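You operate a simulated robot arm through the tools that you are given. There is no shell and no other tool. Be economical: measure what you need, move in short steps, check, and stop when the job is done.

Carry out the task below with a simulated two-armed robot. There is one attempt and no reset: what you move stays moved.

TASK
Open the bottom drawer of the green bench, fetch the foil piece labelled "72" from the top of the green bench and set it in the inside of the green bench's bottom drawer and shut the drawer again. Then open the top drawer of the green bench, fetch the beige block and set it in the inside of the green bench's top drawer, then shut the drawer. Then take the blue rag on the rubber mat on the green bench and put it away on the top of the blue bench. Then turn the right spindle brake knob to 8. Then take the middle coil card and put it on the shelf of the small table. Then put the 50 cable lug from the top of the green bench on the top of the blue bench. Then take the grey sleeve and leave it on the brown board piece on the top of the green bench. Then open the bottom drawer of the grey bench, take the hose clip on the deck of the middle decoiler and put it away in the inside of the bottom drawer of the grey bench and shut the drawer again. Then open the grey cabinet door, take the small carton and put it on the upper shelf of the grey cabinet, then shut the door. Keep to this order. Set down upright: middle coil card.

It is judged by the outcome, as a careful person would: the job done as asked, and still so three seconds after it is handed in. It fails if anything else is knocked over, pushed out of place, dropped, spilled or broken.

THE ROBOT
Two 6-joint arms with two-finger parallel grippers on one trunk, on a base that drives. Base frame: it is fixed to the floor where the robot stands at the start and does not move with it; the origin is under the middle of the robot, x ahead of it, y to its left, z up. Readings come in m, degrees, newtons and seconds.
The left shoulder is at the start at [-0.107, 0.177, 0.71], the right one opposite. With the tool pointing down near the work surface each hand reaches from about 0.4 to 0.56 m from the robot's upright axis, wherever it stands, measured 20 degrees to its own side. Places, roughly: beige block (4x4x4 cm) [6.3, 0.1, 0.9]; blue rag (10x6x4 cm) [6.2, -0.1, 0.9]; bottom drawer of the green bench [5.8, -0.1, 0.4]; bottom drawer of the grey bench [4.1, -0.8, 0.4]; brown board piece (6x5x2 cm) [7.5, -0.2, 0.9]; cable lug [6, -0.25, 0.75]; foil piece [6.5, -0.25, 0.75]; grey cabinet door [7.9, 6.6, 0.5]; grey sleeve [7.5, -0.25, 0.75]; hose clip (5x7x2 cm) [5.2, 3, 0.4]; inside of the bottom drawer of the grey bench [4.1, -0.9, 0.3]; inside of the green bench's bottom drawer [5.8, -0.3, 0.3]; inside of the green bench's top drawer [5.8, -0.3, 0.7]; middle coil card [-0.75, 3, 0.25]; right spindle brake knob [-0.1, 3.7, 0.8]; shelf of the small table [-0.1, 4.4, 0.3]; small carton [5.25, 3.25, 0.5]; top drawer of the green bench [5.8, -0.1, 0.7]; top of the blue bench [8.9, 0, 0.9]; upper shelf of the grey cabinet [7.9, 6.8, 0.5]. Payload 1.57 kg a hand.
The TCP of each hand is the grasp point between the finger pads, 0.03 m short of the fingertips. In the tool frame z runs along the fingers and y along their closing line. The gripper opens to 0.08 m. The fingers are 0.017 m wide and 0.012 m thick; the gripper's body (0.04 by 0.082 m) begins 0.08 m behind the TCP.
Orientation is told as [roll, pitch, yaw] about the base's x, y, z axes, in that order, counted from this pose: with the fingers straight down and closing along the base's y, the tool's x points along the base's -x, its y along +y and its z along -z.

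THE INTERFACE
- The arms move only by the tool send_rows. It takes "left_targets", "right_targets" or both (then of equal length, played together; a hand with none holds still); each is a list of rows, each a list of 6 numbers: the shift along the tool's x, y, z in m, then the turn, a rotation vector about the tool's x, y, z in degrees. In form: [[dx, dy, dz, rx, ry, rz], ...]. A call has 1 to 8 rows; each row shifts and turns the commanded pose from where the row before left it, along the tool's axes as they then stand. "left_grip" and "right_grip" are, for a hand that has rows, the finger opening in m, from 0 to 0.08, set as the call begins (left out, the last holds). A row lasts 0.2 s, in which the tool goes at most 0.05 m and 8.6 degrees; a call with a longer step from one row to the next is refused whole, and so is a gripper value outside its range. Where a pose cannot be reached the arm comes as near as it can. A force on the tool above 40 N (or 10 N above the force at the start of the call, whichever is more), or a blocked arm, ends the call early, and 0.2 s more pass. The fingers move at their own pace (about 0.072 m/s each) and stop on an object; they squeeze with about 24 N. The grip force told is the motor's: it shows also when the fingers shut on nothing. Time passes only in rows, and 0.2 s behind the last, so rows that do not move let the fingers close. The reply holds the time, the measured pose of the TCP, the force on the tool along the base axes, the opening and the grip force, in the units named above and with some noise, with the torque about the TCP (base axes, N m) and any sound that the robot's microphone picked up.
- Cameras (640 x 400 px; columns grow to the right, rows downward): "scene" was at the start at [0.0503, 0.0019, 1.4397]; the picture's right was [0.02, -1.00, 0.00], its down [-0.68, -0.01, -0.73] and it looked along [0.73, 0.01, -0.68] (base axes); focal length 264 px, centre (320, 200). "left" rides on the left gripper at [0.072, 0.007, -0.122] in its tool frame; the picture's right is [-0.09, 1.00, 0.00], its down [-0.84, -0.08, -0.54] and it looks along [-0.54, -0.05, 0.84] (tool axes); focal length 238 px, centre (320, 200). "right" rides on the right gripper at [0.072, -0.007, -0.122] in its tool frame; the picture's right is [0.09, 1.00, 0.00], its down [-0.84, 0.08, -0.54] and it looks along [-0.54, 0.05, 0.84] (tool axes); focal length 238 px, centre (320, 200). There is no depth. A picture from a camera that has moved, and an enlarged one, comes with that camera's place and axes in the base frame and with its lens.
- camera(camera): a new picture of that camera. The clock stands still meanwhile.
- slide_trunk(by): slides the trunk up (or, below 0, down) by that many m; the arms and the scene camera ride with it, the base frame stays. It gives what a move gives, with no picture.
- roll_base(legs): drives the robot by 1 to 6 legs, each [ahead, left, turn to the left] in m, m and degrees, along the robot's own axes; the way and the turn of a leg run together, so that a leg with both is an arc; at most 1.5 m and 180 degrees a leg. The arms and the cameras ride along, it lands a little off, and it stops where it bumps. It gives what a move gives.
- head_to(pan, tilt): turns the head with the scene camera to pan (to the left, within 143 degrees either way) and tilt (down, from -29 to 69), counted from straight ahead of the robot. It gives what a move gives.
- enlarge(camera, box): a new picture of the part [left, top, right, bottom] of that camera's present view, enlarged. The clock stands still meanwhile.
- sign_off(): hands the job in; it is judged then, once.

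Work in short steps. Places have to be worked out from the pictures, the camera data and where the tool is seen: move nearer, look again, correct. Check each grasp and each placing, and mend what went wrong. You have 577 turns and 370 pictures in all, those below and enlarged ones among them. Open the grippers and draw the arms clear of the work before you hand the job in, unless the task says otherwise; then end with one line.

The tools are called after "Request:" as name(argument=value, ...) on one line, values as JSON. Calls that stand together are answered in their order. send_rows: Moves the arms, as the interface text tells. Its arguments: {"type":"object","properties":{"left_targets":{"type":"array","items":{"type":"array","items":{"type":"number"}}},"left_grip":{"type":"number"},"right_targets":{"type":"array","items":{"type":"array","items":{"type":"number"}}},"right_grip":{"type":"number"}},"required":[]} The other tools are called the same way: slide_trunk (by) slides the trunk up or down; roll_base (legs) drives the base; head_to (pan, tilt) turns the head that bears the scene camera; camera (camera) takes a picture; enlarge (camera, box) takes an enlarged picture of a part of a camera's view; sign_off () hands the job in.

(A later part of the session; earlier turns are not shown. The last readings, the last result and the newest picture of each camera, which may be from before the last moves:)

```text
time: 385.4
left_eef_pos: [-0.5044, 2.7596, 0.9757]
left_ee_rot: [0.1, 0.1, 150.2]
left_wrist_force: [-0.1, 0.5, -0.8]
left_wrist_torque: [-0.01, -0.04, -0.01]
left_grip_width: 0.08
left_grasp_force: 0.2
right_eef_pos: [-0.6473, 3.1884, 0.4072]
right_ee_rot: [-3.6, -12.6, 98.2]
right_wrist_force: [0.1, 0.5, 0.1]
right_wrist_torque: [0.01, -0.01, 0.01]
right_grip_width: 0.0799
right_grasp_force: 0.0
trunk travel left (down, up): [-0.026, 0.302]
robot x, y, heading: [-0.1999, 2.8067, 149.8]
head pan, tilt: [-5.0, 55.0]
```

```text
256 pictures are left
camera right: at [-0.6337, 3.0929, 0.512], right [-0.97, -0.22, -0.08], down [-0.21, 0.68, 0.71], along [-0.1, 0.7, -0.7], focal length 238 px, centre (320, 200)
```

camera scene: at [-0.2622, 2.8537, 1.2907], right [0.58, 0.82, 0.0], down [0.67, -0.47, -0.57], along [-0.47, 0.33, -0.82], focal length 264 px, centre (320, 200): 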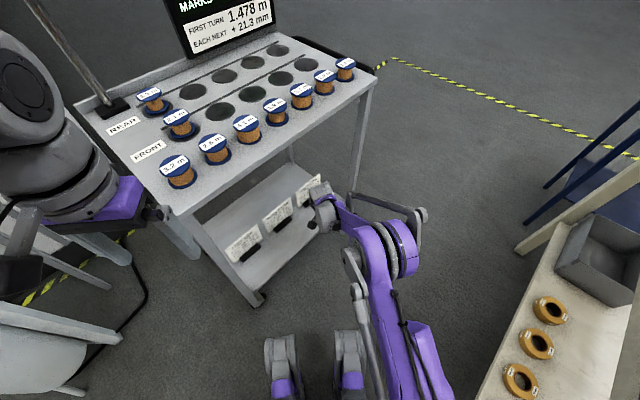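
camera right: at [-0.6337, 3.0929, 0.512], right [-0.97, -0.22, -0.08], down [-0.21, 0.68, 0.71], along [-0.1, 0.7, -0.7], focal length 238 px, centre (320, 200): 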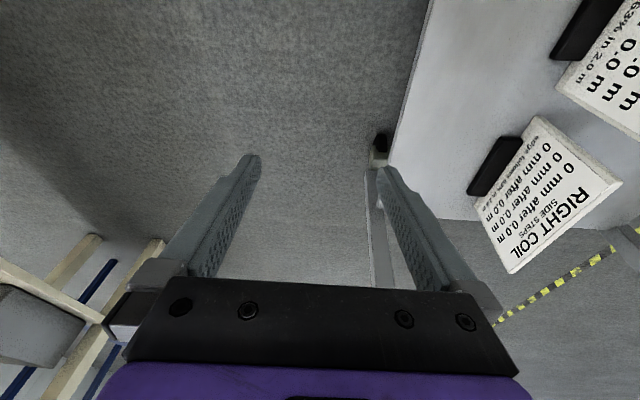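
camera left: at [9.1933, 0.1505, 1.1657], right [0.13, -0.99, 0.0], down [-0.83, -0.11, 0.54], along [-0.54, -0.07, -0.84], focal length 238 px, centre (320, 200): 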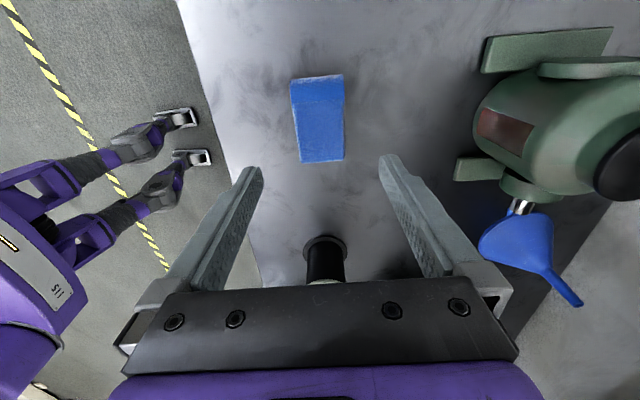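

Base footprint is small, clearance fine. Continue: forward 0.11, left 0.05, turn 11°.

Request:
roll_base(legs=[[0.11, 0.05, 11]])

Request:
camera(camera="right")

Request:
camera(camera="scene")

```text
time: 386.7
left_eef_pos: [-0.607, 2.7038, 0.976]
left_ee_rot: [0.1, 0.1, 160.8]
left_wrist_force: [-0.3, 0.8, 0.4]
left_wrist_torque: [-0.01, -0.05, -0.01]
left_grip_width: 0.0799
left_grasp_force: 0.1
right_eef_pos: [-0.8274, 3.0988, 0.408]
right_ee_rot: [-3.6, -12.6, 108.8]
right_wrist_force: [-0.4, 0.5, 0.0]
right_wrist_torque: [0.0, -0.03, -0.01]
right_grip_width: 0.0798
right_grasp_force: 0.1
trunk travel left (down, up): [-0.026, 0.302]
robot x, y, heading: [-0.3166, 2.8107, 160.2]
head pan, tilt: [-5.0, 55.0]
```

```text
255 pictures are left
camera right: at [-0.7981, 3.0066, 0.512], right [-0.92, -0.39, -0.08], down [-0.33, 0.63, 0.71], along [-0.23, 0.67, -0.7], focal length 238 px, centre (320, 200)
```

right: 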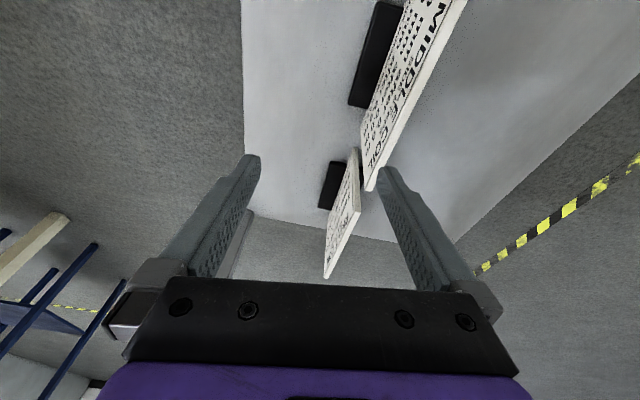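

```text
254 pictures are left
camera scene: at [-0.3885, 2.8406, 1.2907], right [0.42, 0.91, 0.0], down [0.74, -0.34, -0.57], along [-0.52, 0.24, -0.82], focal length 264 px, centre (320, 200)
```

scene: 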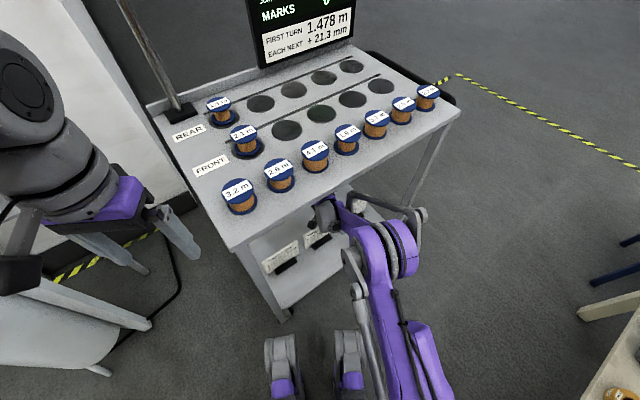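

The card's top edge runs at x≈-0.883 (y 3.08). Shift over it and align the yaw.

Request:
send_rows(right_targets=[[0, 0.02, 0, 0, 0, 4.5], [0, 0.02, 0, 0, 0, 4.5], [0, 0.018, 0, 0, 0, 0]])

Request:
camera(camera="right")

```text
time: 387.5
left_eef_pos: [-0.6068, 2.7016, 0.9752]
left_ee_rot: [0.1, 0.0, 160.8]
left_wrist_force: [-0.4, 0.3, 0.6]
left_wrist_torque: [0.01, 0.01, -0.01]
left_grip_width: 0.0801
left_grasp_force: 0.0
right_eef_pos: [-0.8845, 3.0837, 0.4062]
right_ee_rot: [-1.6, -13.1, 99.6]
right_wrist_force: [-0.3, 0.6, -0.2]
right_wrist_torque: [-0.02, -0.02, -0.01]
right_grip_width: 0.0802
right_grasp_force: 0.0
trunk travel left (down, up): [-0.026, 0.302]
robot x, y, heading: [-0.3176, 2.8075, 160.3]
head pan, tilt: [-5.0, 55.0]
```

```text
253 pictures are left
camera right: at [-0.8651, 2.9886, 0.5085], right [-0.97, -0.25, -0.05], down [-0.21, 0.67, 0.72], along [-0.15, 0.7, -0.7], focal length 238 px, centre (320, 200)
```

right: 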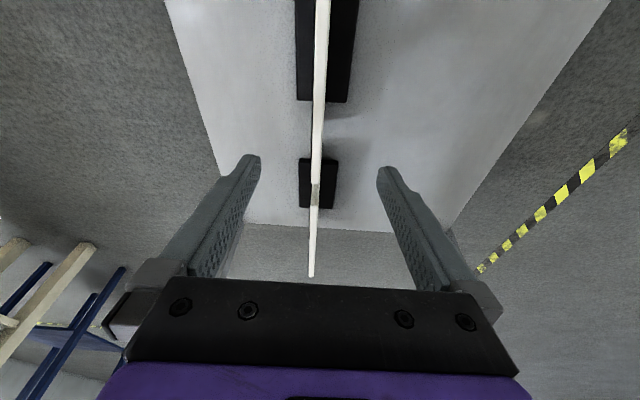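

Perfectly edge-on and centred between the fingers. Lower 8 cm and grip.

Request:
send_rows(right_targets=[[0.005, 0, 0.03, 0, 0, 0], [0.005, 0, 0.03, 0, 0, 0], [0, 0, 0.022, 0, 0, 0]])

Request:
camera(camera="right")

```text
time: 388.3
left_eef_pos: [-0.6081, 2.7018, 0.9767]
left_ee_rot: [0.1, 0.0, 160.8]
left_wrist_force: [-0.8, -0.3, -0.6]
left_wrist_torque: [0.0, 0.04, -0.03]
left_grip_width: 0.0801
left_grasp_force: 0.0
right_eef_pos: [-0.8823, 3.0925, 0.3231]
right_ee_rot: [-1.6, -13.1, 99.7]
right_wrist_force: [-0.2, 0.0, -0.3]
right_wrist_torque: [-0.01, 0.03, 0.01]
right_grip_width: 0.0801
right_grasp_force: 0.0
trunk travel left (down, up): [-0.026, 0.302]
robot x, y, heading: [-0.3171, 2.8083, 160.4]
head pan, tilt: [-5.0, 55.0]
```

```text
252 pictures are left
camera right: at [-0.8637, 2.9972, 0.426], right [-0.97, -0.25, -0.05], down [-0.21, 0.67, 0.71], along [-0.15, 0.7, -0.7], focal length 238 px, centre (320, 200)
```

right: 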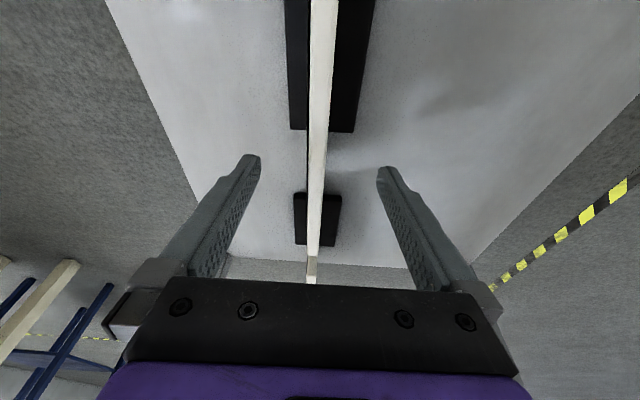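

Request:
send_rows(right_targets=[[0, 0, 0, 0, 0, 0], [0, 0, 0, 0, 0, 0], [0, 0, 0, 0, 0, 0], [0, 0, 0, 0, 0, 0]], right_grip=0.0)

Request:
camera(camera="right")

```text
time: 389.3
left_eef_pos: [-0.6075, 2.7029, 0.9768]
left_ee_rot: [0.1, 0.0, 160.8]
left_wrist_force: [0.6, 0.6, 0.6]
left_wrist_torque: [0.0, -0.03, -0.01]
left_grip_width: 0.08
left_grasp_force: 0.0
right_eef_pos: [-0.8839, 3.0929, 0.3236]
right_ee_rot: [-1.5, -13.1, 99.7]
right_wrist_force: [-0.3, -0.1, 0.3]
right_wrist_torque: [-0.03, 0.08, -0.04]
right_grip_width: 0.0079
right_grasp_force: 24.0
trunk travel left (down, up): [-0.026, 0.302]
robot x, y, heading: [-0.3189, 2.8071, 160.2]
head pan, tilt: [-5.0, 55.0]
```

```text
251 pictures are left
camera right: at [-0.8635, 2.9972, 0.4263], right [-0.97, -0.25, -0.05], down [-0.21, 0.67, 0.72], along [-0.15, 0.7, -0.7], focal length 238 px, centre (320, 200)
```

right: 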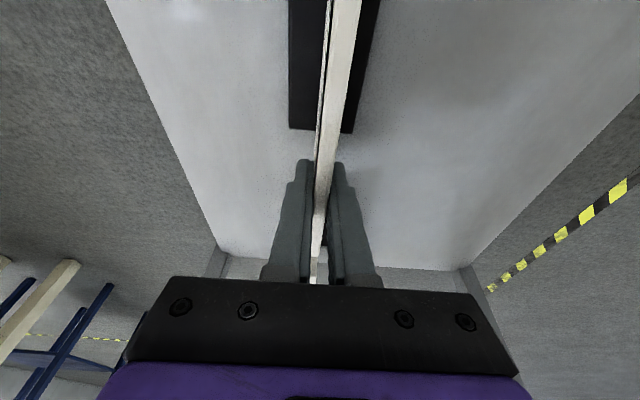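

Gripped. Lift 6 cm.

Request:
send_rows(right_targets=[[-0.005, 0, -0.03, 0, 0, 0], [-0.005, 0, -0.03, 0, 0, 0]])

Request:
camera(camera="right")

```text
time: 389.9
left_eef_pos: [-0.6073, 2.7026, 0.9763]
left_ee_rot: [0.1, 0.1, 160.8]
left_wrist_force: [0.3, -1.4, -0.2]
left_wrist_torque: [-0.03, 0.0, -0.01]
left_grip_width: 0.0798
left_grasp_force: 0.0
right_eef_pos: [-0.8856, 3.0878, 0.3846]
right_ee_rot: [-1.6, -13.1, 99.8]
right_wrist_force: [-0.7, 0.3, -1.7]
right_wrist_torque: [0.01, 0.01, -0.01]
right_grip_width: 0.0076
right_grasp_force: 23.9
trunk travel left (down, up): [-0.026, 0.302]
robot x, y, heading: [-0.317, 2.806, 160.6]
head pan, tilt: [-5.0, 55.0]
```

```text
250 pictures are left
camera right: at [-0.866, 2.993, 0.4877], right [-0.97, -0.25, -0.05], down [-0.21, 0.67, 0.72], along [-0.15, 0.7, -0.7], focal length 238 px, centre (320, 200)
```

right: 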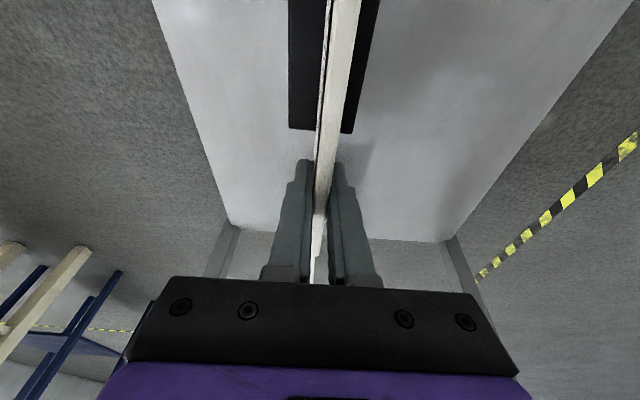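

Exit sideways by backing the base along its axis 0.3 m.

Request:
roll_base(legs=[[-0.3, 0, 0]])

Request:
camera(camera="scene")

```text
time: 391.9
left_eef_pos: [-0.3272, 2.6032, 0.9766]
left_ee_rot: [0.1, 0.0, 161.0]
left_wrist_force: [-0.2, 0.1, -0.7]
left_wrist_torque: [-0.02, 0.04, -0.03]
left_grip_width: 0.0801
left_grasp_force: 0.0
right_eef_pos: [-0.606, 2.9863, 0.3849]
right_ee_rot: [-1.5, -13.1, 99.9]
right_wrist_force: [-0.4, -0.9, -1.6]
right_wrist_torque: [0.05, 0.0, 0.03]
right_grip_width: 0.0078
right_grasp_force: 23.3
trunk travel left (down, up): [-0.026, 0.302]
robot x, y, heading: [-0.0387, 2.7088, 160.4]
head pan, tilt: [-5.0, 55.0]
```

```text
249 pictures are left
camera scene: at [-0.1067, 2.7406, 1.2907], right [0.41, 0.91, 0.0], down [0.75, -0.34, -0.57], along [-0.52, 0.24, -0.82], focal length 264 px, centre (320, 200)
```

scene: 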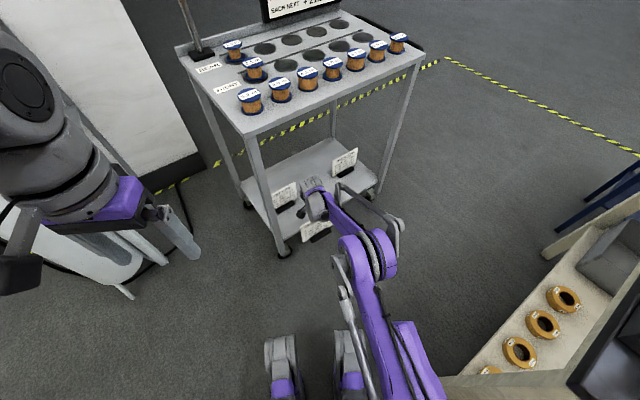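

Out cleanly; the other two cards still stand. Raise the trunk, move to open floor, then re-enter the corridor northward.

Request:
slide_trunk(by=0.3)

Request:
roll_base(legs=[[-0.158, 0.326, 0], [0, 0, -61.4]])

Request:
head_to(pan=0, tilt=60)

Request:
camera(camera="scene")

```text
time: 394.4
left_eef_pos: [-0.3215, 2.6023, 1.2562]
left_ee_rot: [0.1, -0.6, 160.7]
left_wrist_force: [-0.1, -0.5, 0.0]
left_wrist_torque: [0.05, 0.03, -0.02]
left_grip_width: 0.0799
left_grasp_force: 0.0
right_eef_pos: [-0.6499, 3.0112, 0.7164]
right_ee_rot: [1.5, -15.6, 98.5]
right_wrist_force: [28.1, 2.3, 2.9]
right_wrist_torque: [-0.62, 3.59, 1.04]
right_grip_width: 0.0078
right_grasp_force: 23.9
trunk travel left (down, up): [-0.302, 0.026]
robot x, y, heading: [-0.0347, 2.706, 160.5]
head pan, tilt: [-5.0, 55.0]
stopped: the force on the tool passed its limit at 137 N (the readings are from after the stop); the commanded pose is now the measured one
```

```text
time: 395.3
left_eef_pos: [-0.3231, 2.5964, 1.2549]
left_ee_rot: [0.1, -0.3, 160.7]
left_wrist_force: [0.4, 0.3, 0.8]
left_wrist_torque: [-0.02, -0.01, 0.0]
left_grip_width: 0.0802
left_grasp_force: 0.1
right_eef_pos: [-0.6481, 3.0095, 0.7137]
right_ee_rot: [1.2, -15.7, 98.2]
right_wrist_force: [13.0, 4.1, 5.9]
right_wrist_torque: [-0.69, 1.82, 0.45]
right_grip_width: 0.0078
right_grasp_force: 23.7
trunk travel left (down, up): [-0.302, 0.026]
robot x, y, heading: [-0.0338, 2.7018, 160.3]
head pan, tilt: [-5.0, 55.0]
stopped in leg 1: the force on the tool passed its limit at 45 N (the readings are from after the stop); the commanded pose is now the measured one
```

```text
time: 395.9
left_eef_pos: [-0.3223, 2.5978, 1.2554]
left_ee_rot: [0.2, -0.4, 160.8]
left_wrist_force: [0.3, 0.4, -1.0]
left_wrist_torque: [0.01, 0.01, 0.01]
left_grip_width: 0.08
left_grasp_force: 0.0
right_eef_pos: [-0.6465, 3.0089, 0.7139]
right_ee_rot: [1.3, -15.5, 98.1]
right_wrist_force: [16.5, 5.6, 6.3]
right_wrist_torque: [-1.03, 2.31, 0.56]
right_grip_width: 0.0078
right_grasp_force: 23.8
trunk travel left (down, up): [-0.302, 0.026]
robot x, y, heading: [-0.0349, 2.7019, 160.0]
head pan, tilt: [0.0, 60.0]
```

```text
248 pictures are left
camera scene: at [-0.0534, 2.7113, 1.5728], right [0.34, 0.94, 0.0], down [0.81, -0.29, -0.5], along [-0.47, 0.17, -0.86], focal length 264 px, centre (320, 200)
```

scene: 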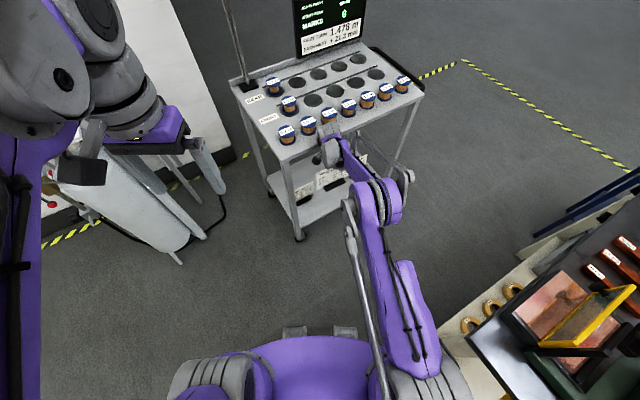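

The hand is touching the trolley deck edge. Look with the wrist camera before moving away.

Request:
camera(camera="right")

Request:
enlarge(camera="scene", box=[230, 60, 430, 250])

```text
247 pictures are left
camera right: at [-0.6241, 2.9095, 0.8118], right [-0.97, -0.24, 0.0], down [-0.16, 0.64, 0.75], along [-0.17, 0.73, -0.66], focal length 238 px, centre (320, 200)
```

right: 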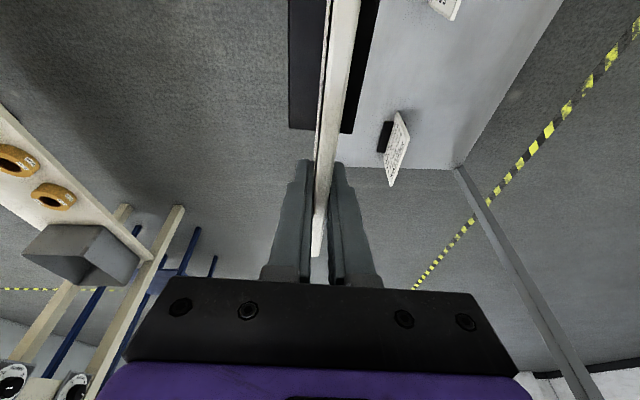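

```text
2.11 times, centred on (330, 155) of scene
camera zoom: at [-0.0534, 2.7113, 1.5728], right [0.34, 0.94, 0.0], down [0.81, -0.29, -0.5], along [-0.47, 0.17, -0.86], focal length 555 px, centre (299, 295)
```

zoom: 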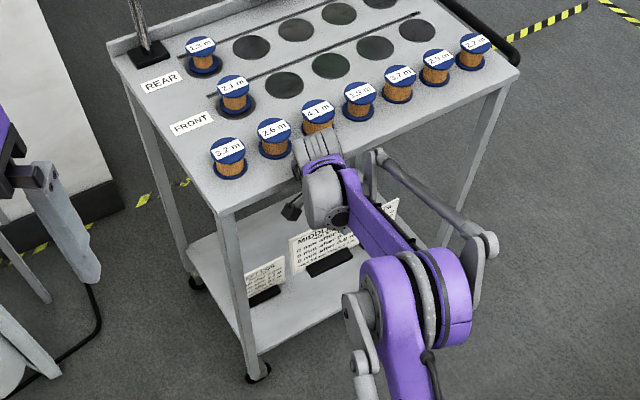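

Coils and cards are unmoved; the wrist presses on the deck's side. Move away in pure +x.

Request:
roll_base(legs=[[-0.1, -0.036, 0]])

Request:
camera(camera="scene")

```text
time: 397.1
left_eef_pos: [-0.2208, 2.5973, 1.2545]
left_ee_rot: [0.2, -0.2, 160.7]
left_wrist_force: [-0.1, 0.3, -0.7]
left_wrist_torque: [-0.01, 0.0, 0.01]
left_grip_width: 0.08
left_grasp_force: 0.1
right_eef_pos: [-0.5446, 3.0089, 0.7137]
right_ee_rot: [1.2, -15.6, 98.2]
right_wrist_force: [0.6, 0.1, -2.7]
right_wrist_torque: [0.03, 0.04, 0.01]
right_grip_width: 0.0078
right_grasp_force: 23.4
trunk travel left (down, up): [-0.302, 0.026]
robot x, y, heading: [0.073, 2.7029, 160.2]
head pan, tilt: [0.0, 60.0]
```

```text
245 pictures are left
camera scene: at [0.0483, 2.7111, 1.5729], right [0.34, 0.94, 0.0], down [0.82, -0.29, -0.5], along [-0.47, 0.17, -0.87], focal length 264 px, centre (320, 200)
```

scene: 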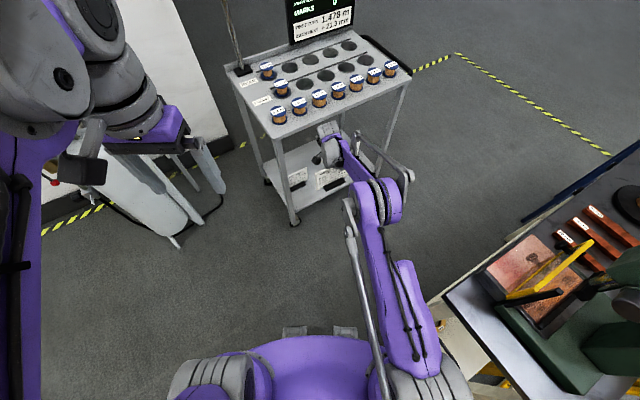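

Clear, and the trolley hasn't moved. Go straight south 0.45, then turn to heading 99°.

Request:
roll_base(legs=[[-0.153, 0.423, 0], [0, 0, -61.2]])

Request:
camera(camera="scene")

```text
time: 399.9
left_eef_pos: [-0.2204, 2.3463, 1.2542]
left_ee_rot: [0.2, -0.3, 161.2]
left_wrist_force: [-0.4, -0.4, -0.1]
left_wrist_torque: [-0.04, -0.02, -0.02]
left_grip_width: 0.08
left_grasp_force: 0.1
right_eef_pos: [-0.5488, 2.7525, 0.7125]
right_ee_rot: [1.2, -15.6, 98.9]
right_wrist_force: [-0.3, 0.2, -2.6]
right_wrist_torque: [0.03, 0.01, 0.0]
right_grip_width: 0.0078
right_grasp_force: 23.8
trunk travel left (down, up): [-0.302, 0.026]
robot x, y, heading: [0.0713, 2.4532, 160.9]
head pan, tilt: [0.0, 60.0]
stopped in leg 1: the robot was blocked; the commanded pose is now the measured one
```

```text
244 pictures are left
camera scene: at [0.0466, 2.4626, 1.5727], right [0.33, 0.94, 0.0], down [0.82, -0.29, -0.5], along [-0.47, 0.16, -0.87], focal length 264 px, centre (320, 200)
```

scene: 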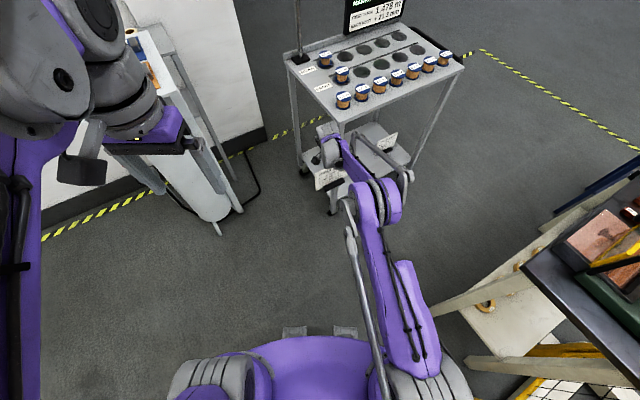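

Blocked by something behind. Look back there before moving.

Request:
head_to(pan=135, tilt=55)

Request:
camera(camera="scene")

Request:
head_to(pan=-140, tilt=55)

Request:
camera(camera="scene")

```text
time: 402.1
left_eef_pos: [-0.2201, 2.3467, 1.2548]
left_ee_rot: [0.1, -0.2, 161.1]
left_wrist_force: [0.0, -0.4, -0.4]
left_wrist_torque: [0.01, 0.0, -0.05]
left_grip_width: 0.0801
left_grasp_force: 0.1
right_eef_pos: [-0.5489, 2.7535, 0.7134]
right_ee_rot: [1.2, -15.7, 98.9]
right_wrist_force: [-0.3, -0.9, -1.3]
right_wrist_torque: [0.01, 0.03, 0.01]
right_grip_width: 0.0079
right_grasp_force: 23.5
trunk travel left (down, up): [-0.302, 0.026]
robot x, y, heading: [0.0755, 2.4522, 161.0]
head pan, tilt: [135.0, 55.0]
```

```text
243 pictures are left
camera scene: at [0.1413, 2.3754, 1.5788], right [-0.9, -0.43, 0.0], down [-0.36, 0.74, -0.57], along [0.25, -0.52, -0.82], focal length 264 px, centre (320, 200)
```

scene: 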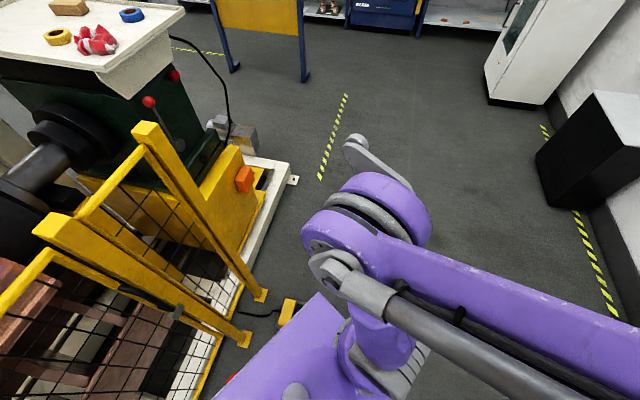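

```text
time: 405.9
left_eef_pos: [-0.2214, 2.3463, 1.2542]
left_ee_rot: [0.2, -0.2, 161.1]
left_wrist_force: [-0.1, 1.2, -0.6]
left_wrist_torque: [0.02, 0.02, 0.03]
left_grip_width: 0.0798
left_grasp_force: 0.0
right_eef_pos: [-0.5483, 2.7528, 0.7127]
right_ee_rot: [1.1, -15.7, 98.9]
right_wrist_force: [0.4, 0.6, -1.4]
right_wrist_torque: [0.03, 0.01, 0.02]
right_grip_width: 0.0077
right_grasp_force: 24.5
trunk travel left (down, up): [-0.302, 0.026]
robot x, y, heading: [0.0675, 2.4534, 160.7]
head pan, tilt: [-140.0, 55.0]
```

```text
242 pictures are left
camera scene: at [0.1774, 2.466, 1.5788], right [0.35, -0.94, 0.0], down [-0.77, -0.29, -0.57], along [0.54, 0.2, -0.82], focal length 264 px, centre (320, 200)
```

scene: 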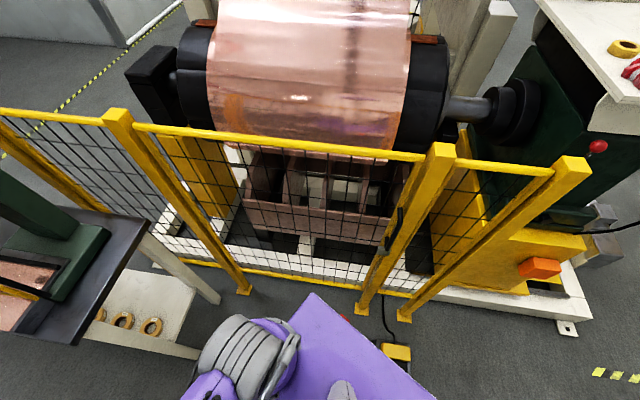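

The base's rear is touching the foot pedal near (0.4, 2.16); I must move off it without turning. First pull the right hand in toward the robot.

Request:
send_rows(right_targets=[[0, -0.04, 0, 0, 0, 0], [0, -0.04, 0, 0, 0, 0], [0, -0.04, 0, 0, 0, 0], [0, -0.03, 0, 0, 0, 0]])

```text
time: 406.9
left_eef_pos: [-0.2193, 2.3463, 1.2548]
left_ee_rot: [0.0, -0.3, 161.2]
left_wrist_force: [0.4, 0.4, 0.8]
left_wrist_torque: [0.0, -0.02, -0.03]
left_grip_width: 0.08
left_grasp_force: 0.0
right_eef_pos: [-0.3997, 2.7772, 0.7109]
right_ee_rot: [0.9, -16.3, 98.8]
right_wrist_force: [0.6, 0.8, -1.6]
right_wrist_torque: [0.05, 0.03, 0.03]
right_grip_width: 0.0077
right_grasp_force: 23.5
trunk travel left (down, up): [-0.302, 0.026]
robot x, y, heading: [0.069, 2.4509, 160.9]
head pan, tilt: [-140.0, 55.0]
```

Request:
roll_base(legs=[[0.174, -0.045, 0]])

Request:
camera(camera="scene")

```text
time: 408.4
left_eef_pos: [-0.3683, 2.4455, 1.2538]
left_ee_rot: [0.1, -0.3, 161.2]
left_wrist_force: [0.5, 0.1, 1.0]
left_wrist_torque: [0.01, 0.02, 0.04]
left_grip_width: 0.08
left_grasp_force: 0.1
right_eef_pos: [-0.5484, 2.8771, 0.7111]
right_ee_rot: [1.0, -16.3, 98.9]
right_wrist_force: [-0.1, -0.7, -1.9]
right_wrist_torque: [-0.01, 0.0, -0.03]
right_grip_width: 0.0078
right_grasp_force: 24.3
trunk travel left (down, up): [-0.302, 0.026]
robot x, y, heading: [-0.0765, 2.555, 160.7]
head pan, tilt: [-140.0, 55.0]
```

```text
241 pictures are left
camera scene: at [0.0294, 2.5651, 1.5786], right [0.35, -0.94, 0.0], down [-0.77, -0.29, -0.57], along [0.54, 0.2, -0.82], focal length 264 px, centre (320, 200)
```

scene: 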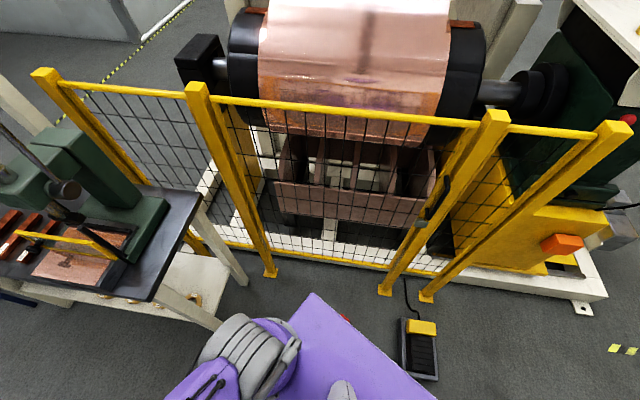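

The pedal is where it was. Turn partway, shift, and finish the turn.

Request:
roll_base(legs=[[0, 0, -30.7]])

Request:
roll_base(legs=[[0.01, 0.214, 0], [0, 0, -31]])

Request:
head_to(pan=0, tilt=60)

Request:
camera(camera="scene")

```text
time: 410.2
left_eef_pos: [-0.3826, 2.6083, 1.2546]
left_ee_rot: [0.0, -0.3, 130.6]
left_wrist_force: [-0.6, 0.0, 0.0]
left_wrist_torque: [-0.02, 0.02, -0.02]
left_grip_width: 0.0802
left_grasp_force: 0.0
right_eef_pos: [-0.3183, 3.0701, 0.7115]
right_ee_rot: [1.0, -16.3, 68.3]
right_wrist_force: [0.4, 0.6, -1.9]
right_wrist_torque: [0.07, -0.01, -0.01]
right_grip_width: 0.0078
right_grasp_force: 23.8
trunk travel left (down, up): [-0.302, 0.026]
robot x, y, heading: [-0.0802, 2.5507, 130.0]
head pan, tilt: [-140.0, 55.0]
```

```text
time: 414.3
left_eef_pos: [-0.4825, 2.6249, 1.2534]
left_ee_rot: [0.1, -0.3, 99.7]
left_wrist_force: [1.1, 0.2, 0.3]
left_wrist_torque: [0.03, -0.01, 0.03]
left_grip_width: 0.0798
left_grasp_force: 0.0
right_eef_pos: [-0.1894, 2.9886, 0.7108]
right_ee_rot: [1.0, -16.3, 37.3]
right_wrist_force: [-0.5, 0.0, -2.0]
right_wrist_torque: [0.0, -0.01, 0.01]
right_grip_width: 0.0079
right_grasp_force: 24.1
trunk travel left (down, up): [-0.302, 0.026]
robot x, y, heading: [-0.2514, 2.4193, 99.2]
head pan, tilt: [-140.0, 55.0]
```

```text
time: 416.5
left_eef_pos: [-0.4823, 2.6264, 1.2543]
left_ee_rot: [0.1, -0.4, 99.7]
left_wrist_force: [-0.4, -0.7, -0.5]
left_wrist_torque: [-0.01, -0.01, 0.0]
left_grip_width: 0.0801
left_grasp_force: 0.2
right_eef_pos: [-0.1898, 2.989, 0.7118]
right_ee_rot: [0.9, -16.3, 37.5]
right_wrist_force: [0.2, 0.0, -2.0]
right_wrist_torque: [0.02, -0.04, 0.01]
right_grip_width: 0.0077
right_grasp_force: 23.9
trunk travel left (down, up): [-0.302, 0.026]
robot x, y, heading: [-0.2472, 2.4237, 99.3]
head pan, tilt: [0.0, 60.0]
```

```text
240 pictures are left
camera scene: at [-0.2538, 2.4459, 1.5728], right [0.99, 0.16, 0.0], down [0.14, -0.85, -0.5], along [-0.08, 0.49, -0.87], focal length 264 px, centre (320, 200)
```

scene: 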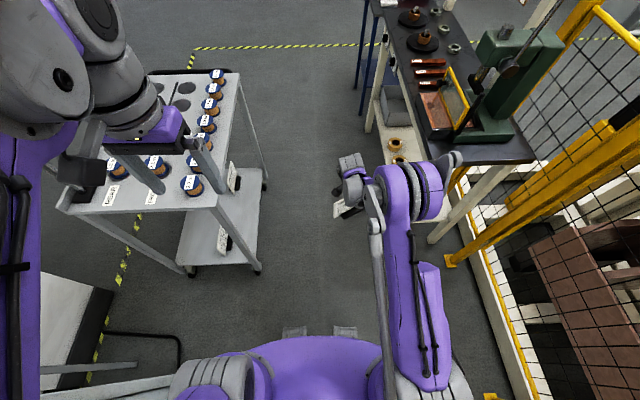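

Now drive up the corridor along the same line as before.

Request:
roll_base(legs=[[0.8, 0.025, 0]])

Request:
camera(camera="scene")

```text
time: 420.8
left_eef_pos: [-0.6326, 3.4092, 1.254]
left_ee_rot: [0.0, -0.3, 99.2]
left_wrist_force: [0.7, -0.3, 0.0]
left_wrist_torque: [0.02, 0.0, 0.03]
left_grip_width: 0.0801
left_grasp_force: 0.0
right_eef_pos: [-0.3383, 3.771, 0.7115]
right_ee_rot: [1.1, -16.3, 37.0]
right_wrist_force: [0.4, 0.6, -2.2]
right_wrist_torque: [0.01, -0.05, -0.01]
right_grip_width: 0.0075
right_grasp_force: 23.6
trunk travel left (down, up): [-0.302, 0.026]
robot x, y, heading: [-0.4044, 3.2012, 99.0]
head pan, tilt: [0.0, 60.0]
```

```text
239 pictures are left
camera scene: at [-0.4047, 3.229, 1.5727], right [0.99, 0.16, 0.0], down [0.13, -0.86, -0.5], along [-0.08, 0.49, -0.87], focal length 264 px, centre (320, 200)
```

scene: 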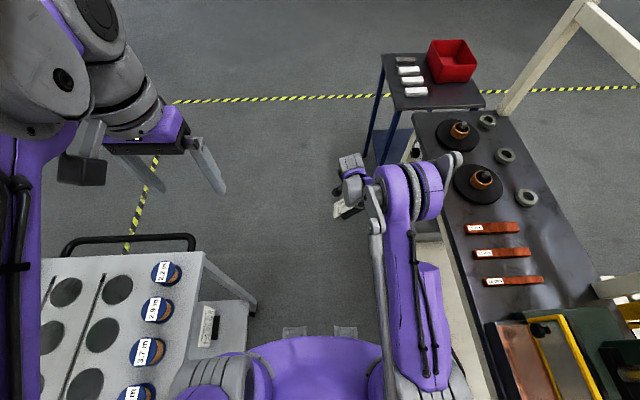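

Request:
roll_base(legs=[[0.75, 0, 0], [0.34, 0.47, 0], [0, 0, -90]])

Request:
head_to(pan=0, tilt=45)

Request:
camera(camera="scene")

```text
time: 433.0
left_eef_pos: [-0.8196, 4.4431, 1.254]
left_ee_rot: [0.2, -0.4, 8.4]
left_wrist_force: [-0.4, -0.5, -0.3]
left_wrist_torque: [0.01, -0.01, -0.01]
left_grip_width: 0.0801
left_grasp_force: 0.1
right_eef_pos: [-0.4615, 4.1438, 0.7118]
right_ee_rot: [1.1, -16.3, -53.8]
right_wrist_force: [-1.2, -0.1, -1.0]
right_wrist_torque: [-0.04, -0.01, -0.05]
right_grip_width: 0.0077
right_grasp_force: 23.7
trunk travel left (down, up): [-0.302, 0.026]
robot x, y, heading: [-1.0316, 4.2135, 8.0]
head pan, tilt: [0.0, 60.0]
```

```text
time: 433.7
left_eef_pos: [-0.8209, 4.4448, 1.2546]
left_ee_rot: [0.1, -0.3, 8.4]
left_wrist_force: [0.0, 0.1, -0.4]
left_wrist_torque: [0.03, -0.02, -0.02]
left_grip_width: 0.0802
left_grasp_force: 0.0
right_eef_pos: [-0.4617, 4.1433, 0.7122]
right_ee_rot: [0.9, -16.3, -53.9]
right_wrist_force: [-0.2, 0.4, -2.2]
right_wrist_torque: [-0.02, -0.02, -0.02]
right_grip_width: 0.0078
right_grasp_force: 23.8
trunk travel left (down, up): [-0.302, 0.026]
robot x, y, heading: [-1.0299, 4.2138, 7.8]
head pan, tilt: [0.0, 45.0]
```

```text
238 pictures are left
camera scene: at [-0.9896, 4.2217, 1.5922], right [0.14, -0.99, 0.0], down [-0.7, -0.1, -0.71], along [0.7, 0.1, -0.71], focal length 264 px, centre (320, 200)
```

scene: 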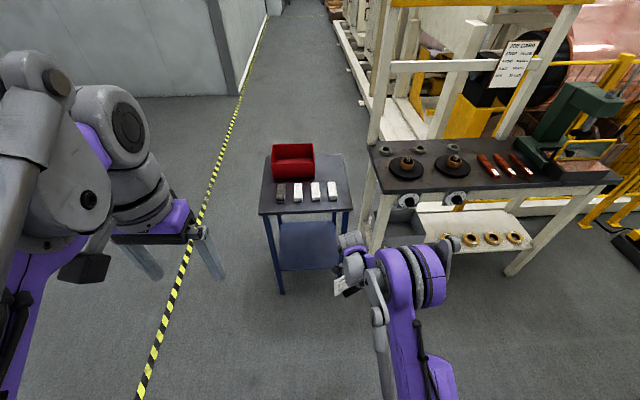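

Small table front edge: (-0.235, 4.20)–(-0.31, 4.56), shelf z≈0.31, top ≈0.8. Lower the trunk here in free space.

Request:
slide_trunk(by=-0.3)

```text
time: 436.7
left_eef_pos: [-0.8196, 4.4454, 0.9552]
left_ee_rot: [0.1, -0.3, 8.4]
left_wrist_force: [-0.2, 0.0, 0.7]
left_wrist_torque: [0.0, 0.02, -0.03]
left_grip_width: 0.0799
left_grasp_force: 0.1
right_eef_pos: [-0.4634, 4.143, 0.4108]
right_ee_rot: [1.0, -16.3, -53.8]
right_wrist_force: [-0.1, -0.9, -1.4]
right_wrist_torque: [-0.04, -0.02, 0.02]
right_grip_width: 0.0078
right_grasp_force: 24.1
trunk travel left (down, up): [-0.002, 0.326]
robot x, y, heading: [-1.0277, 4.2123, 8.1]
head pan, tilt: [0.0, 45.0]
```

Restore the tool tilt to the grasp value (so the card is upright) and raise 8 cm.

Request:
send_rows(right_targets=[[-0.006, 0, -0.026, 1.3, 1.6, 0], [-0.006, 0, -0.026, 1.3, 1.6, 0], [-0.006, 0, -0.026, 0, 0, 0]])

Request:
head_to(pan=-5, tilt=40)

Request:
camera(camera="scene")

```text
time: 437.5
left_eef_pos: [-0.8193, 4.4442, 0.9541]
left_ee_rot: [0.1, -0.3, 8.4]
left_wrist_force: [0.8, -0.3, 0.6]
left_wrist_torque: [0.01, -0.03, 0.0]
left_grip_width: 0.0799
left_grasp_force: 0.1
right_eef_pos: [-0.4656, 4.1474, 0.4924]
right_ee_rot: [-1.8, -13.8, -53.8]
right_wrist_force: [0.6, 0.4, -1.6]
right_wrist_torque: [-0.06, -0.06, 0.04]
right_grip_width: 0.0079
right_grasp_force: 23.7
trunk travel left (down, up): [-0.002, 0.326]
robot x, y, heading: [-1.0305, 4.218, 8.1]
head pan, tilt: [0.0, 45.0]
```

```text
time: 438.2
left_eef_pos: [-0.8181, 4.4435, 0.9548]
left_ee_rot: [0.1, -0.3, 8.4]
left_wrist_force: [0.4, 0.8, -0.6]
left_wrist_torque: [0.0, 0.02, 0.03]
left_grip_width: 0.0801
left_grasp_force: 0.1
right_eef_pos: [-0.4658, 4.1455, 0.4932]
right_ee_rot: [-1.8, -13.8, -53.7]
right_wrist_force: [1.1, 0.6, -2.3]
right_wrist_torque: [-0.02, -0.04, 0.01]
right_grip_width: 0.0079
right_grasp_force: 24.4
trunk travel left (down, up): [-0.002, 0.326]
robot x, y, heading: [-1.0272, 4.2158, 7.6]
head pan, tilt: [-5.0, 40.0]
```

```text
237 pictures are left
camera scene: at [-0.9344, 4.222, 1.2928], right [0.05, -1.0, 0.0], down [-0.64, -0.03, -0.77], along [0.76, 0.04, -0.64], focal length 264 px, centre (320, 200)
```

scene: 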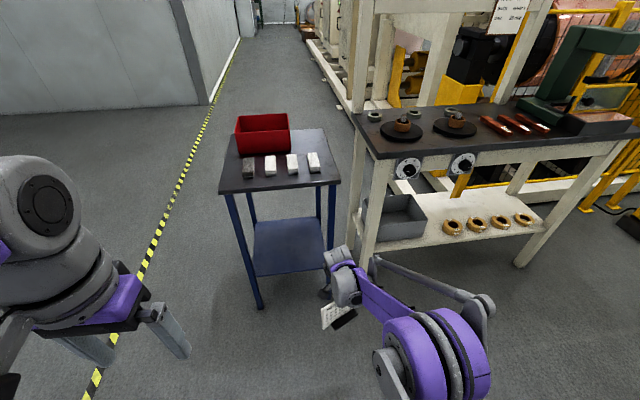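

Shelf z≈0.28, opening between front legs y 4.22–4.54. Move left, then partially ahead.

Request:
roll_base(legs=[[0, 0.181, 0], [0.2, 0, 0]])

Request:
camera(camera="scene")

Request:
camera(camera="right")

```text
time: 441.6
left_eef_pos: [-0.6404, 4.6523, 0.9539]
left_ee_rot: [0.1, -0.3, 8.1]
left_wrist_force: [1.7, -0.2, -0.2]
left_wrist_torque: [0.01, 0.03, 0.01]
left_grip_width: 0.0801
left_grasp_force: 0.0
right_eef_pos: [-0.2882, 4.3528, 0.4921]
right_ee_rot: [-1.8, -13.8, -54.1]
right_wrist_force: [-1.1, 0.0, -2.2]
right_wrist_torque: [-0.02, -0.05, 0.01]
right_grip_width: 0.0078
right_grasp_force: 24.4
trunk travel left (down, up): [-0.002, 0.326]
robot x, y, heading: [-0.8502, 4.4275, 7.8]
head pan, tilt: [-5.0, 40.0]
```

```text
236 pictures are left
camera scene: at [-0.7564, 4.43, 1.2928], right [0.05, -1.0, 0.0], down [-0.64, -0.03, -0.77], along [0.76, 0.04, -0.64], focal length 264 px, centre (320, 200)
```

scene: 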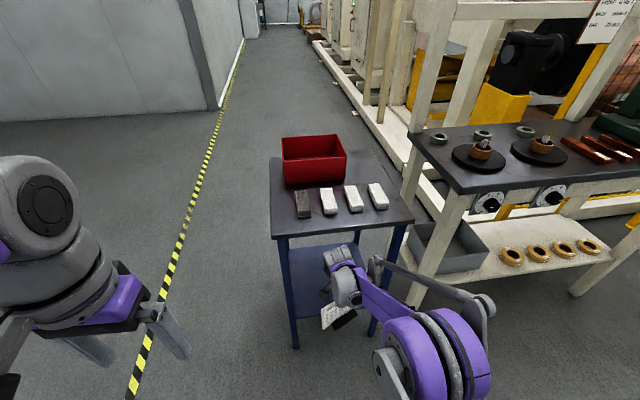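

```text
235 pictures are left
camera right: at [-0.3484, 4.4313, 0.5938], right [0.76, 0.65, -0.05], down [0.48, -0.5, 0.72], along [0.44, -0.57, -0.69], focal length 238 px, centre (320, 200)
```

right: 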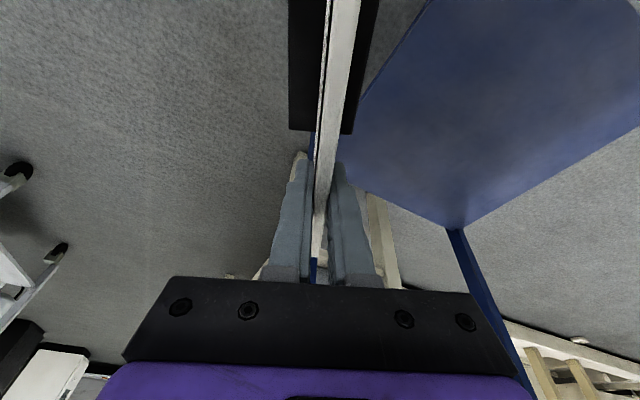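

Clearance under the table top is limited; I lower the hand 4 cm first, then go in 0.13.

Request:
send_rows(right_targets=[[0.005, 0, 0.02, 0, 0, 0], [0.005, 0, 0.02, 0, 0, 0]])

Request:
enlarge(camera="scene", box=[260, 200, 480, 400])

```text
time: 442.2
left_eef_pos: [-0.6413, 4.651, 0.9533]
left_ee_rot: [0.1, -0.4, 8.1]
left_wrist_force: [0.2, -0.7, 0.0]
left_wrist_torque: [0.02, 0.02, -0.02]
left_grip_width: 0.08
left_grasp_force: 0.1
right_eef_pos: [-0.2886, 4.352, 0.4513]
right_ee_rot: [-1.8, -13.8, -54.0]
right_wrist_force: [-0.4, -0.2, -1.0]
right_wrist_torque: [-0.03, -0.03, 0.02]
right_grip_width: 0.0077
right_grasp_force: 23.8
trunk travel left (down, up): [-0.002, 0.326]
robot x, y, heading: [-0.8537, 4.4251, 7.9]
head pan, tilt: [-5.0, 40.0]
```

```text
2.00 times, centred on (370, 300) of scene
camera zoom: at [-0.7568, 4.4299, 1.2928], right [0.05, -1.0, 0.0], down [-0.64, -0.03, -0.77], along [0.77, 0.04, -0.64], focal length 527 px, centre (220, 0)
```

zoom: 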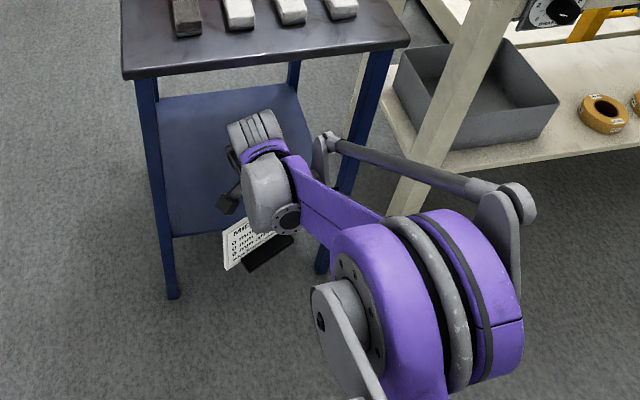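

The forearm slopes up; a more extended arm is flatter. Extend the arm forward 0.12 instead of driving.

Request:
send_rows(right_targets=[[-0.014, 0.0265, 0.004, 0, 0, 0], [-0.014, 0.0265, 0.004, 0, 0, 0], [-0.014, 0.0265, 0.004, 0, 0, 0]])

Request:
enlarge(camera="scene", box=[260, 200, 480, 400])

```text
time: 443.1
left_eef_pos: [-0.6411, 4.6518, 0.9543]
left_ee_rot: [0.1, -0.3, 8.1]
left_wrist_force: [-0.4, -0.5, -0.4]
left_wrist_torque: [-0.02, -0.03, 0.0]
left_grip_width: 0.0801
left_grasp_force: 0.0
right_eef_pos: [-0.1989, 4.3612, 0.4484]
right_ee_rot: [-1.9, -14.2, -54.1]
right_wrist_force: [0.2, -0.4, -1.7]
right_wrist_torque: [-0.04, -0.04, 0.02]
right_grip_width: 0.0077
right_grasp_force: 24.2
trunk travel left (down, up): [-0.002, 0.326]
robot x, y, heading: [-0.8507, 4.4236, 7.7]
head pan, tilt: [-5.0, 40.0]
```

```text
2.00 times, centred on (370, 300) of scene
camera zoom: at [-0.7566, 4.4299, 1.2928], right [0.05, -1.0, 0.0], down [-0.64, -0.03, -0.77], along [0.76, 0.04, -0.64], focal length 527 px, centre (220, 0)
```

zoom: 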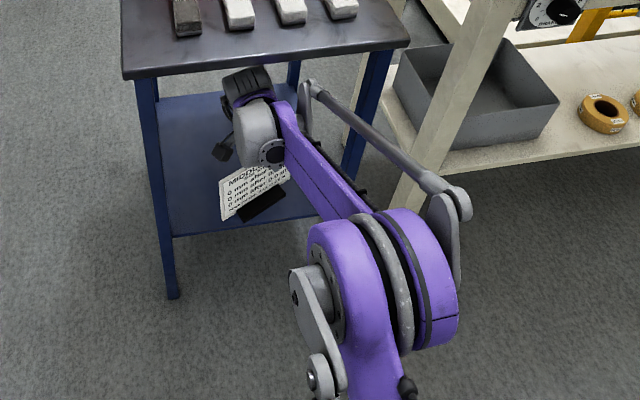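

Request:
send_rows(right_targets=[[-0.012, 0.022, 0.004, 0, 0, 0], [-0.012, 0.022, 0.004, 0, 0, 0]])

Request:
enlarge(camera="scene", box=[260, 200, 480, 400])

Request:
camera(camera="right")

```text
time: 443.6
left_eef_pos: [-0.6414, 4.6515, 0.9561]
left_ee_rot: [0.1, -0.3, 8.0]
left_wrist_force: [0.2, -0.7, -0.3]
left_wrist_torque: [0.0, 0.0, 0.02]
left_grip_width: 0.0798
left_grasp_force: 0.1
right_eef_pos: [-0.1473, 4.367, 0.4441]
right_ee_rot: [-2.0, -14.3, -54.1]
right_wrist_force: [-0.5, -0.7, -1.7]
right_wrist_torque: [-0.02, -0.03, 0.0]
right_grip_width: 0.0079
right_grasp_force: 23.8
trunk travel left (down, up): [-0.002, 0.326]
robot x, y, heading: [-0.8504, 4.4215, 7.8]
head pan, tilt: [-5.0, 40.0]
```

```text
2.00 times, centred on (370, 300) of scene
camera zoom: at [-0.7566, 4.4299, 1.2928], right [0.05, -1.0, 0.0], down [-0.64, -0.03, -0.77], along [0.76, 0.04, -0.64], focal length 527 px, centre (220, 0)
```

zoom: 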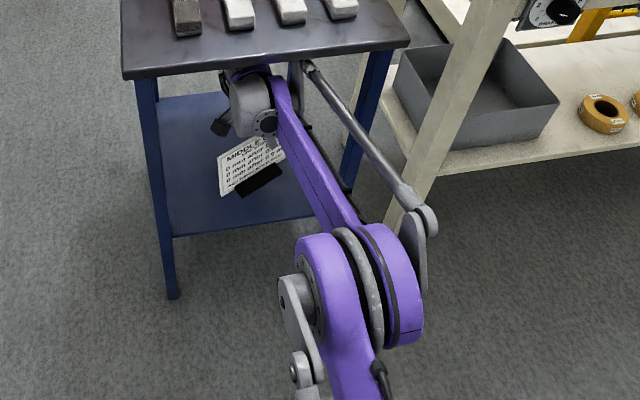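

```text
231 pictures are left
camera right: at [-0.2082, 4.4467, 0.545], right [0.76, 0.65, -0.06], down [0.48, -0.49, 0.73], along [0.44, -0.58, -0.68], focal length 238 px, centre (320, 200)
```

right: 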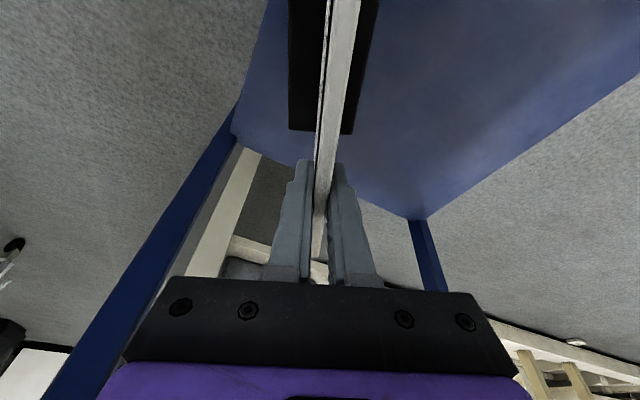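

Move the base 4 cm more ahead so the card's foot is well within the shelf, then lower.

Request:
roll_base(legs=[[0.04, 0, 0]])

Request:
send_rows(right_targets=[[0.002, 0, 0.008, 0, 0, 0], [0.001, 0, 0.006, 0, 0, 0]])

Request:
camera(camera="right")

```text
time: 444.5
left_eef_pos: [-0.5984, 4.6561, 0.953]
left_ee_rot: [0.2, -0.1, 8.1]
left_wrist_force: [-0.1, 0.4, 0.0]
left_wrist_torque: [0.03, 0.01, 0.01]
left_grip_width: 0.08
left_grasp_force: 0.0
right_eef_pos: [-0.1078, 4.3722, 0.4403]
right_ee_rot: [-2.2, -14.0, -54.0]
right_wrist_force: [-0.4, 0.0, -1.1]
right_wrist_torque: [-0.07, -0.07, 0.01]
right_grip_width: 0.0078
right_grasp_force: 24.1
trunk travel left (down, up): [-0.002, 0.326]
robot x, y, heading: [-0.8112, 4.4296, 7.7]
head pan, tilt: [-5.0, 40.0]
```

```text
time: 445.1
left_eef_pos: [-0.601, 4.6568, 0.9545]
left_ee_rot: [0.1, -0.3, 8.1]
left_wrist_force: [1.1, 0.2, 0.9]
left_wrist_torque: [-0.02, 0.0, 0.0]
left_grip_width: 0.0798
left_grasp_force: 0.1
right_eef_pos: [-0.1087, 4.3707, 0.427]
right_ee_rot: [-2.0, -14.3, -54.1]
right_wrist_force: [0.2, 0.1, -2.0]
right_wrist_torque: [-0.02, -0.01, 0.03]
right_grip_width: 0.0077
right_grasp_force: 23.9
trunk travel left (down, up): [-0.002, 0.326]
robot x, y, heading: [-0.8107, 4.4304, 7.5]
head pan, tilt: [-5.0, 40.0]
```

```text
230 pictures are left
camera right: at [-0.1694, 4.4511, 0.5286], right [0.76, 0.65, -0.06], down [0.48, -0.49, 0.73], along [0.45, -0.58, -0.68], focal length 238 px, centre (320, 200)
```

right: 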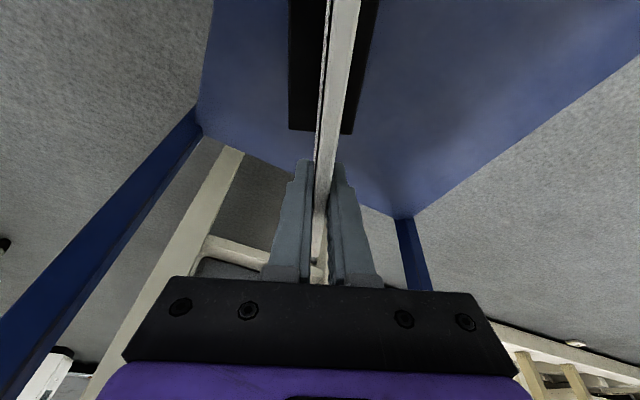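

Lower gently to contact.

Request:
send_rows(right_targets=[[0.001, 0, 0.005, 0, 0, 0], [0.001, 0, 0.005, 0, 0, 0], [0.001, 0, 0.005, 0, 0, 0], [0.001, 0, 0.005, 0, 0, 0]])

```text
time: 446.1
left_eef_pos: [-0.6023, 4.6568, 0.9552]
left_ee_rot: [0.2, -0.4, 8.1]
left_wrist_force: [-0.3, -0.2, 0.9]
left_wrist_torque: [0.0, 0.01, 0.04]
left_grip_width: 0.0801
left_grasp_force: 0.2
right_eef_pos: [-0.1083, 4.3689, 0.4086]
right_ee_rot: [-2.0, -14.3, -54.1]
right_wrist_force: [0.2, -0.1, -1.4]
right_wrist_torque: [-0.06, -0.03, -0.01]
right_grip_width: 0.0076
right_grasp_force: 23.8
trunk travel left (down, up): [-0.002, 0.326]
robot x, y, heading: [-0.8136, 4.4344, 7.6]
head pan, tilt: [-5.0, 40.0]
```

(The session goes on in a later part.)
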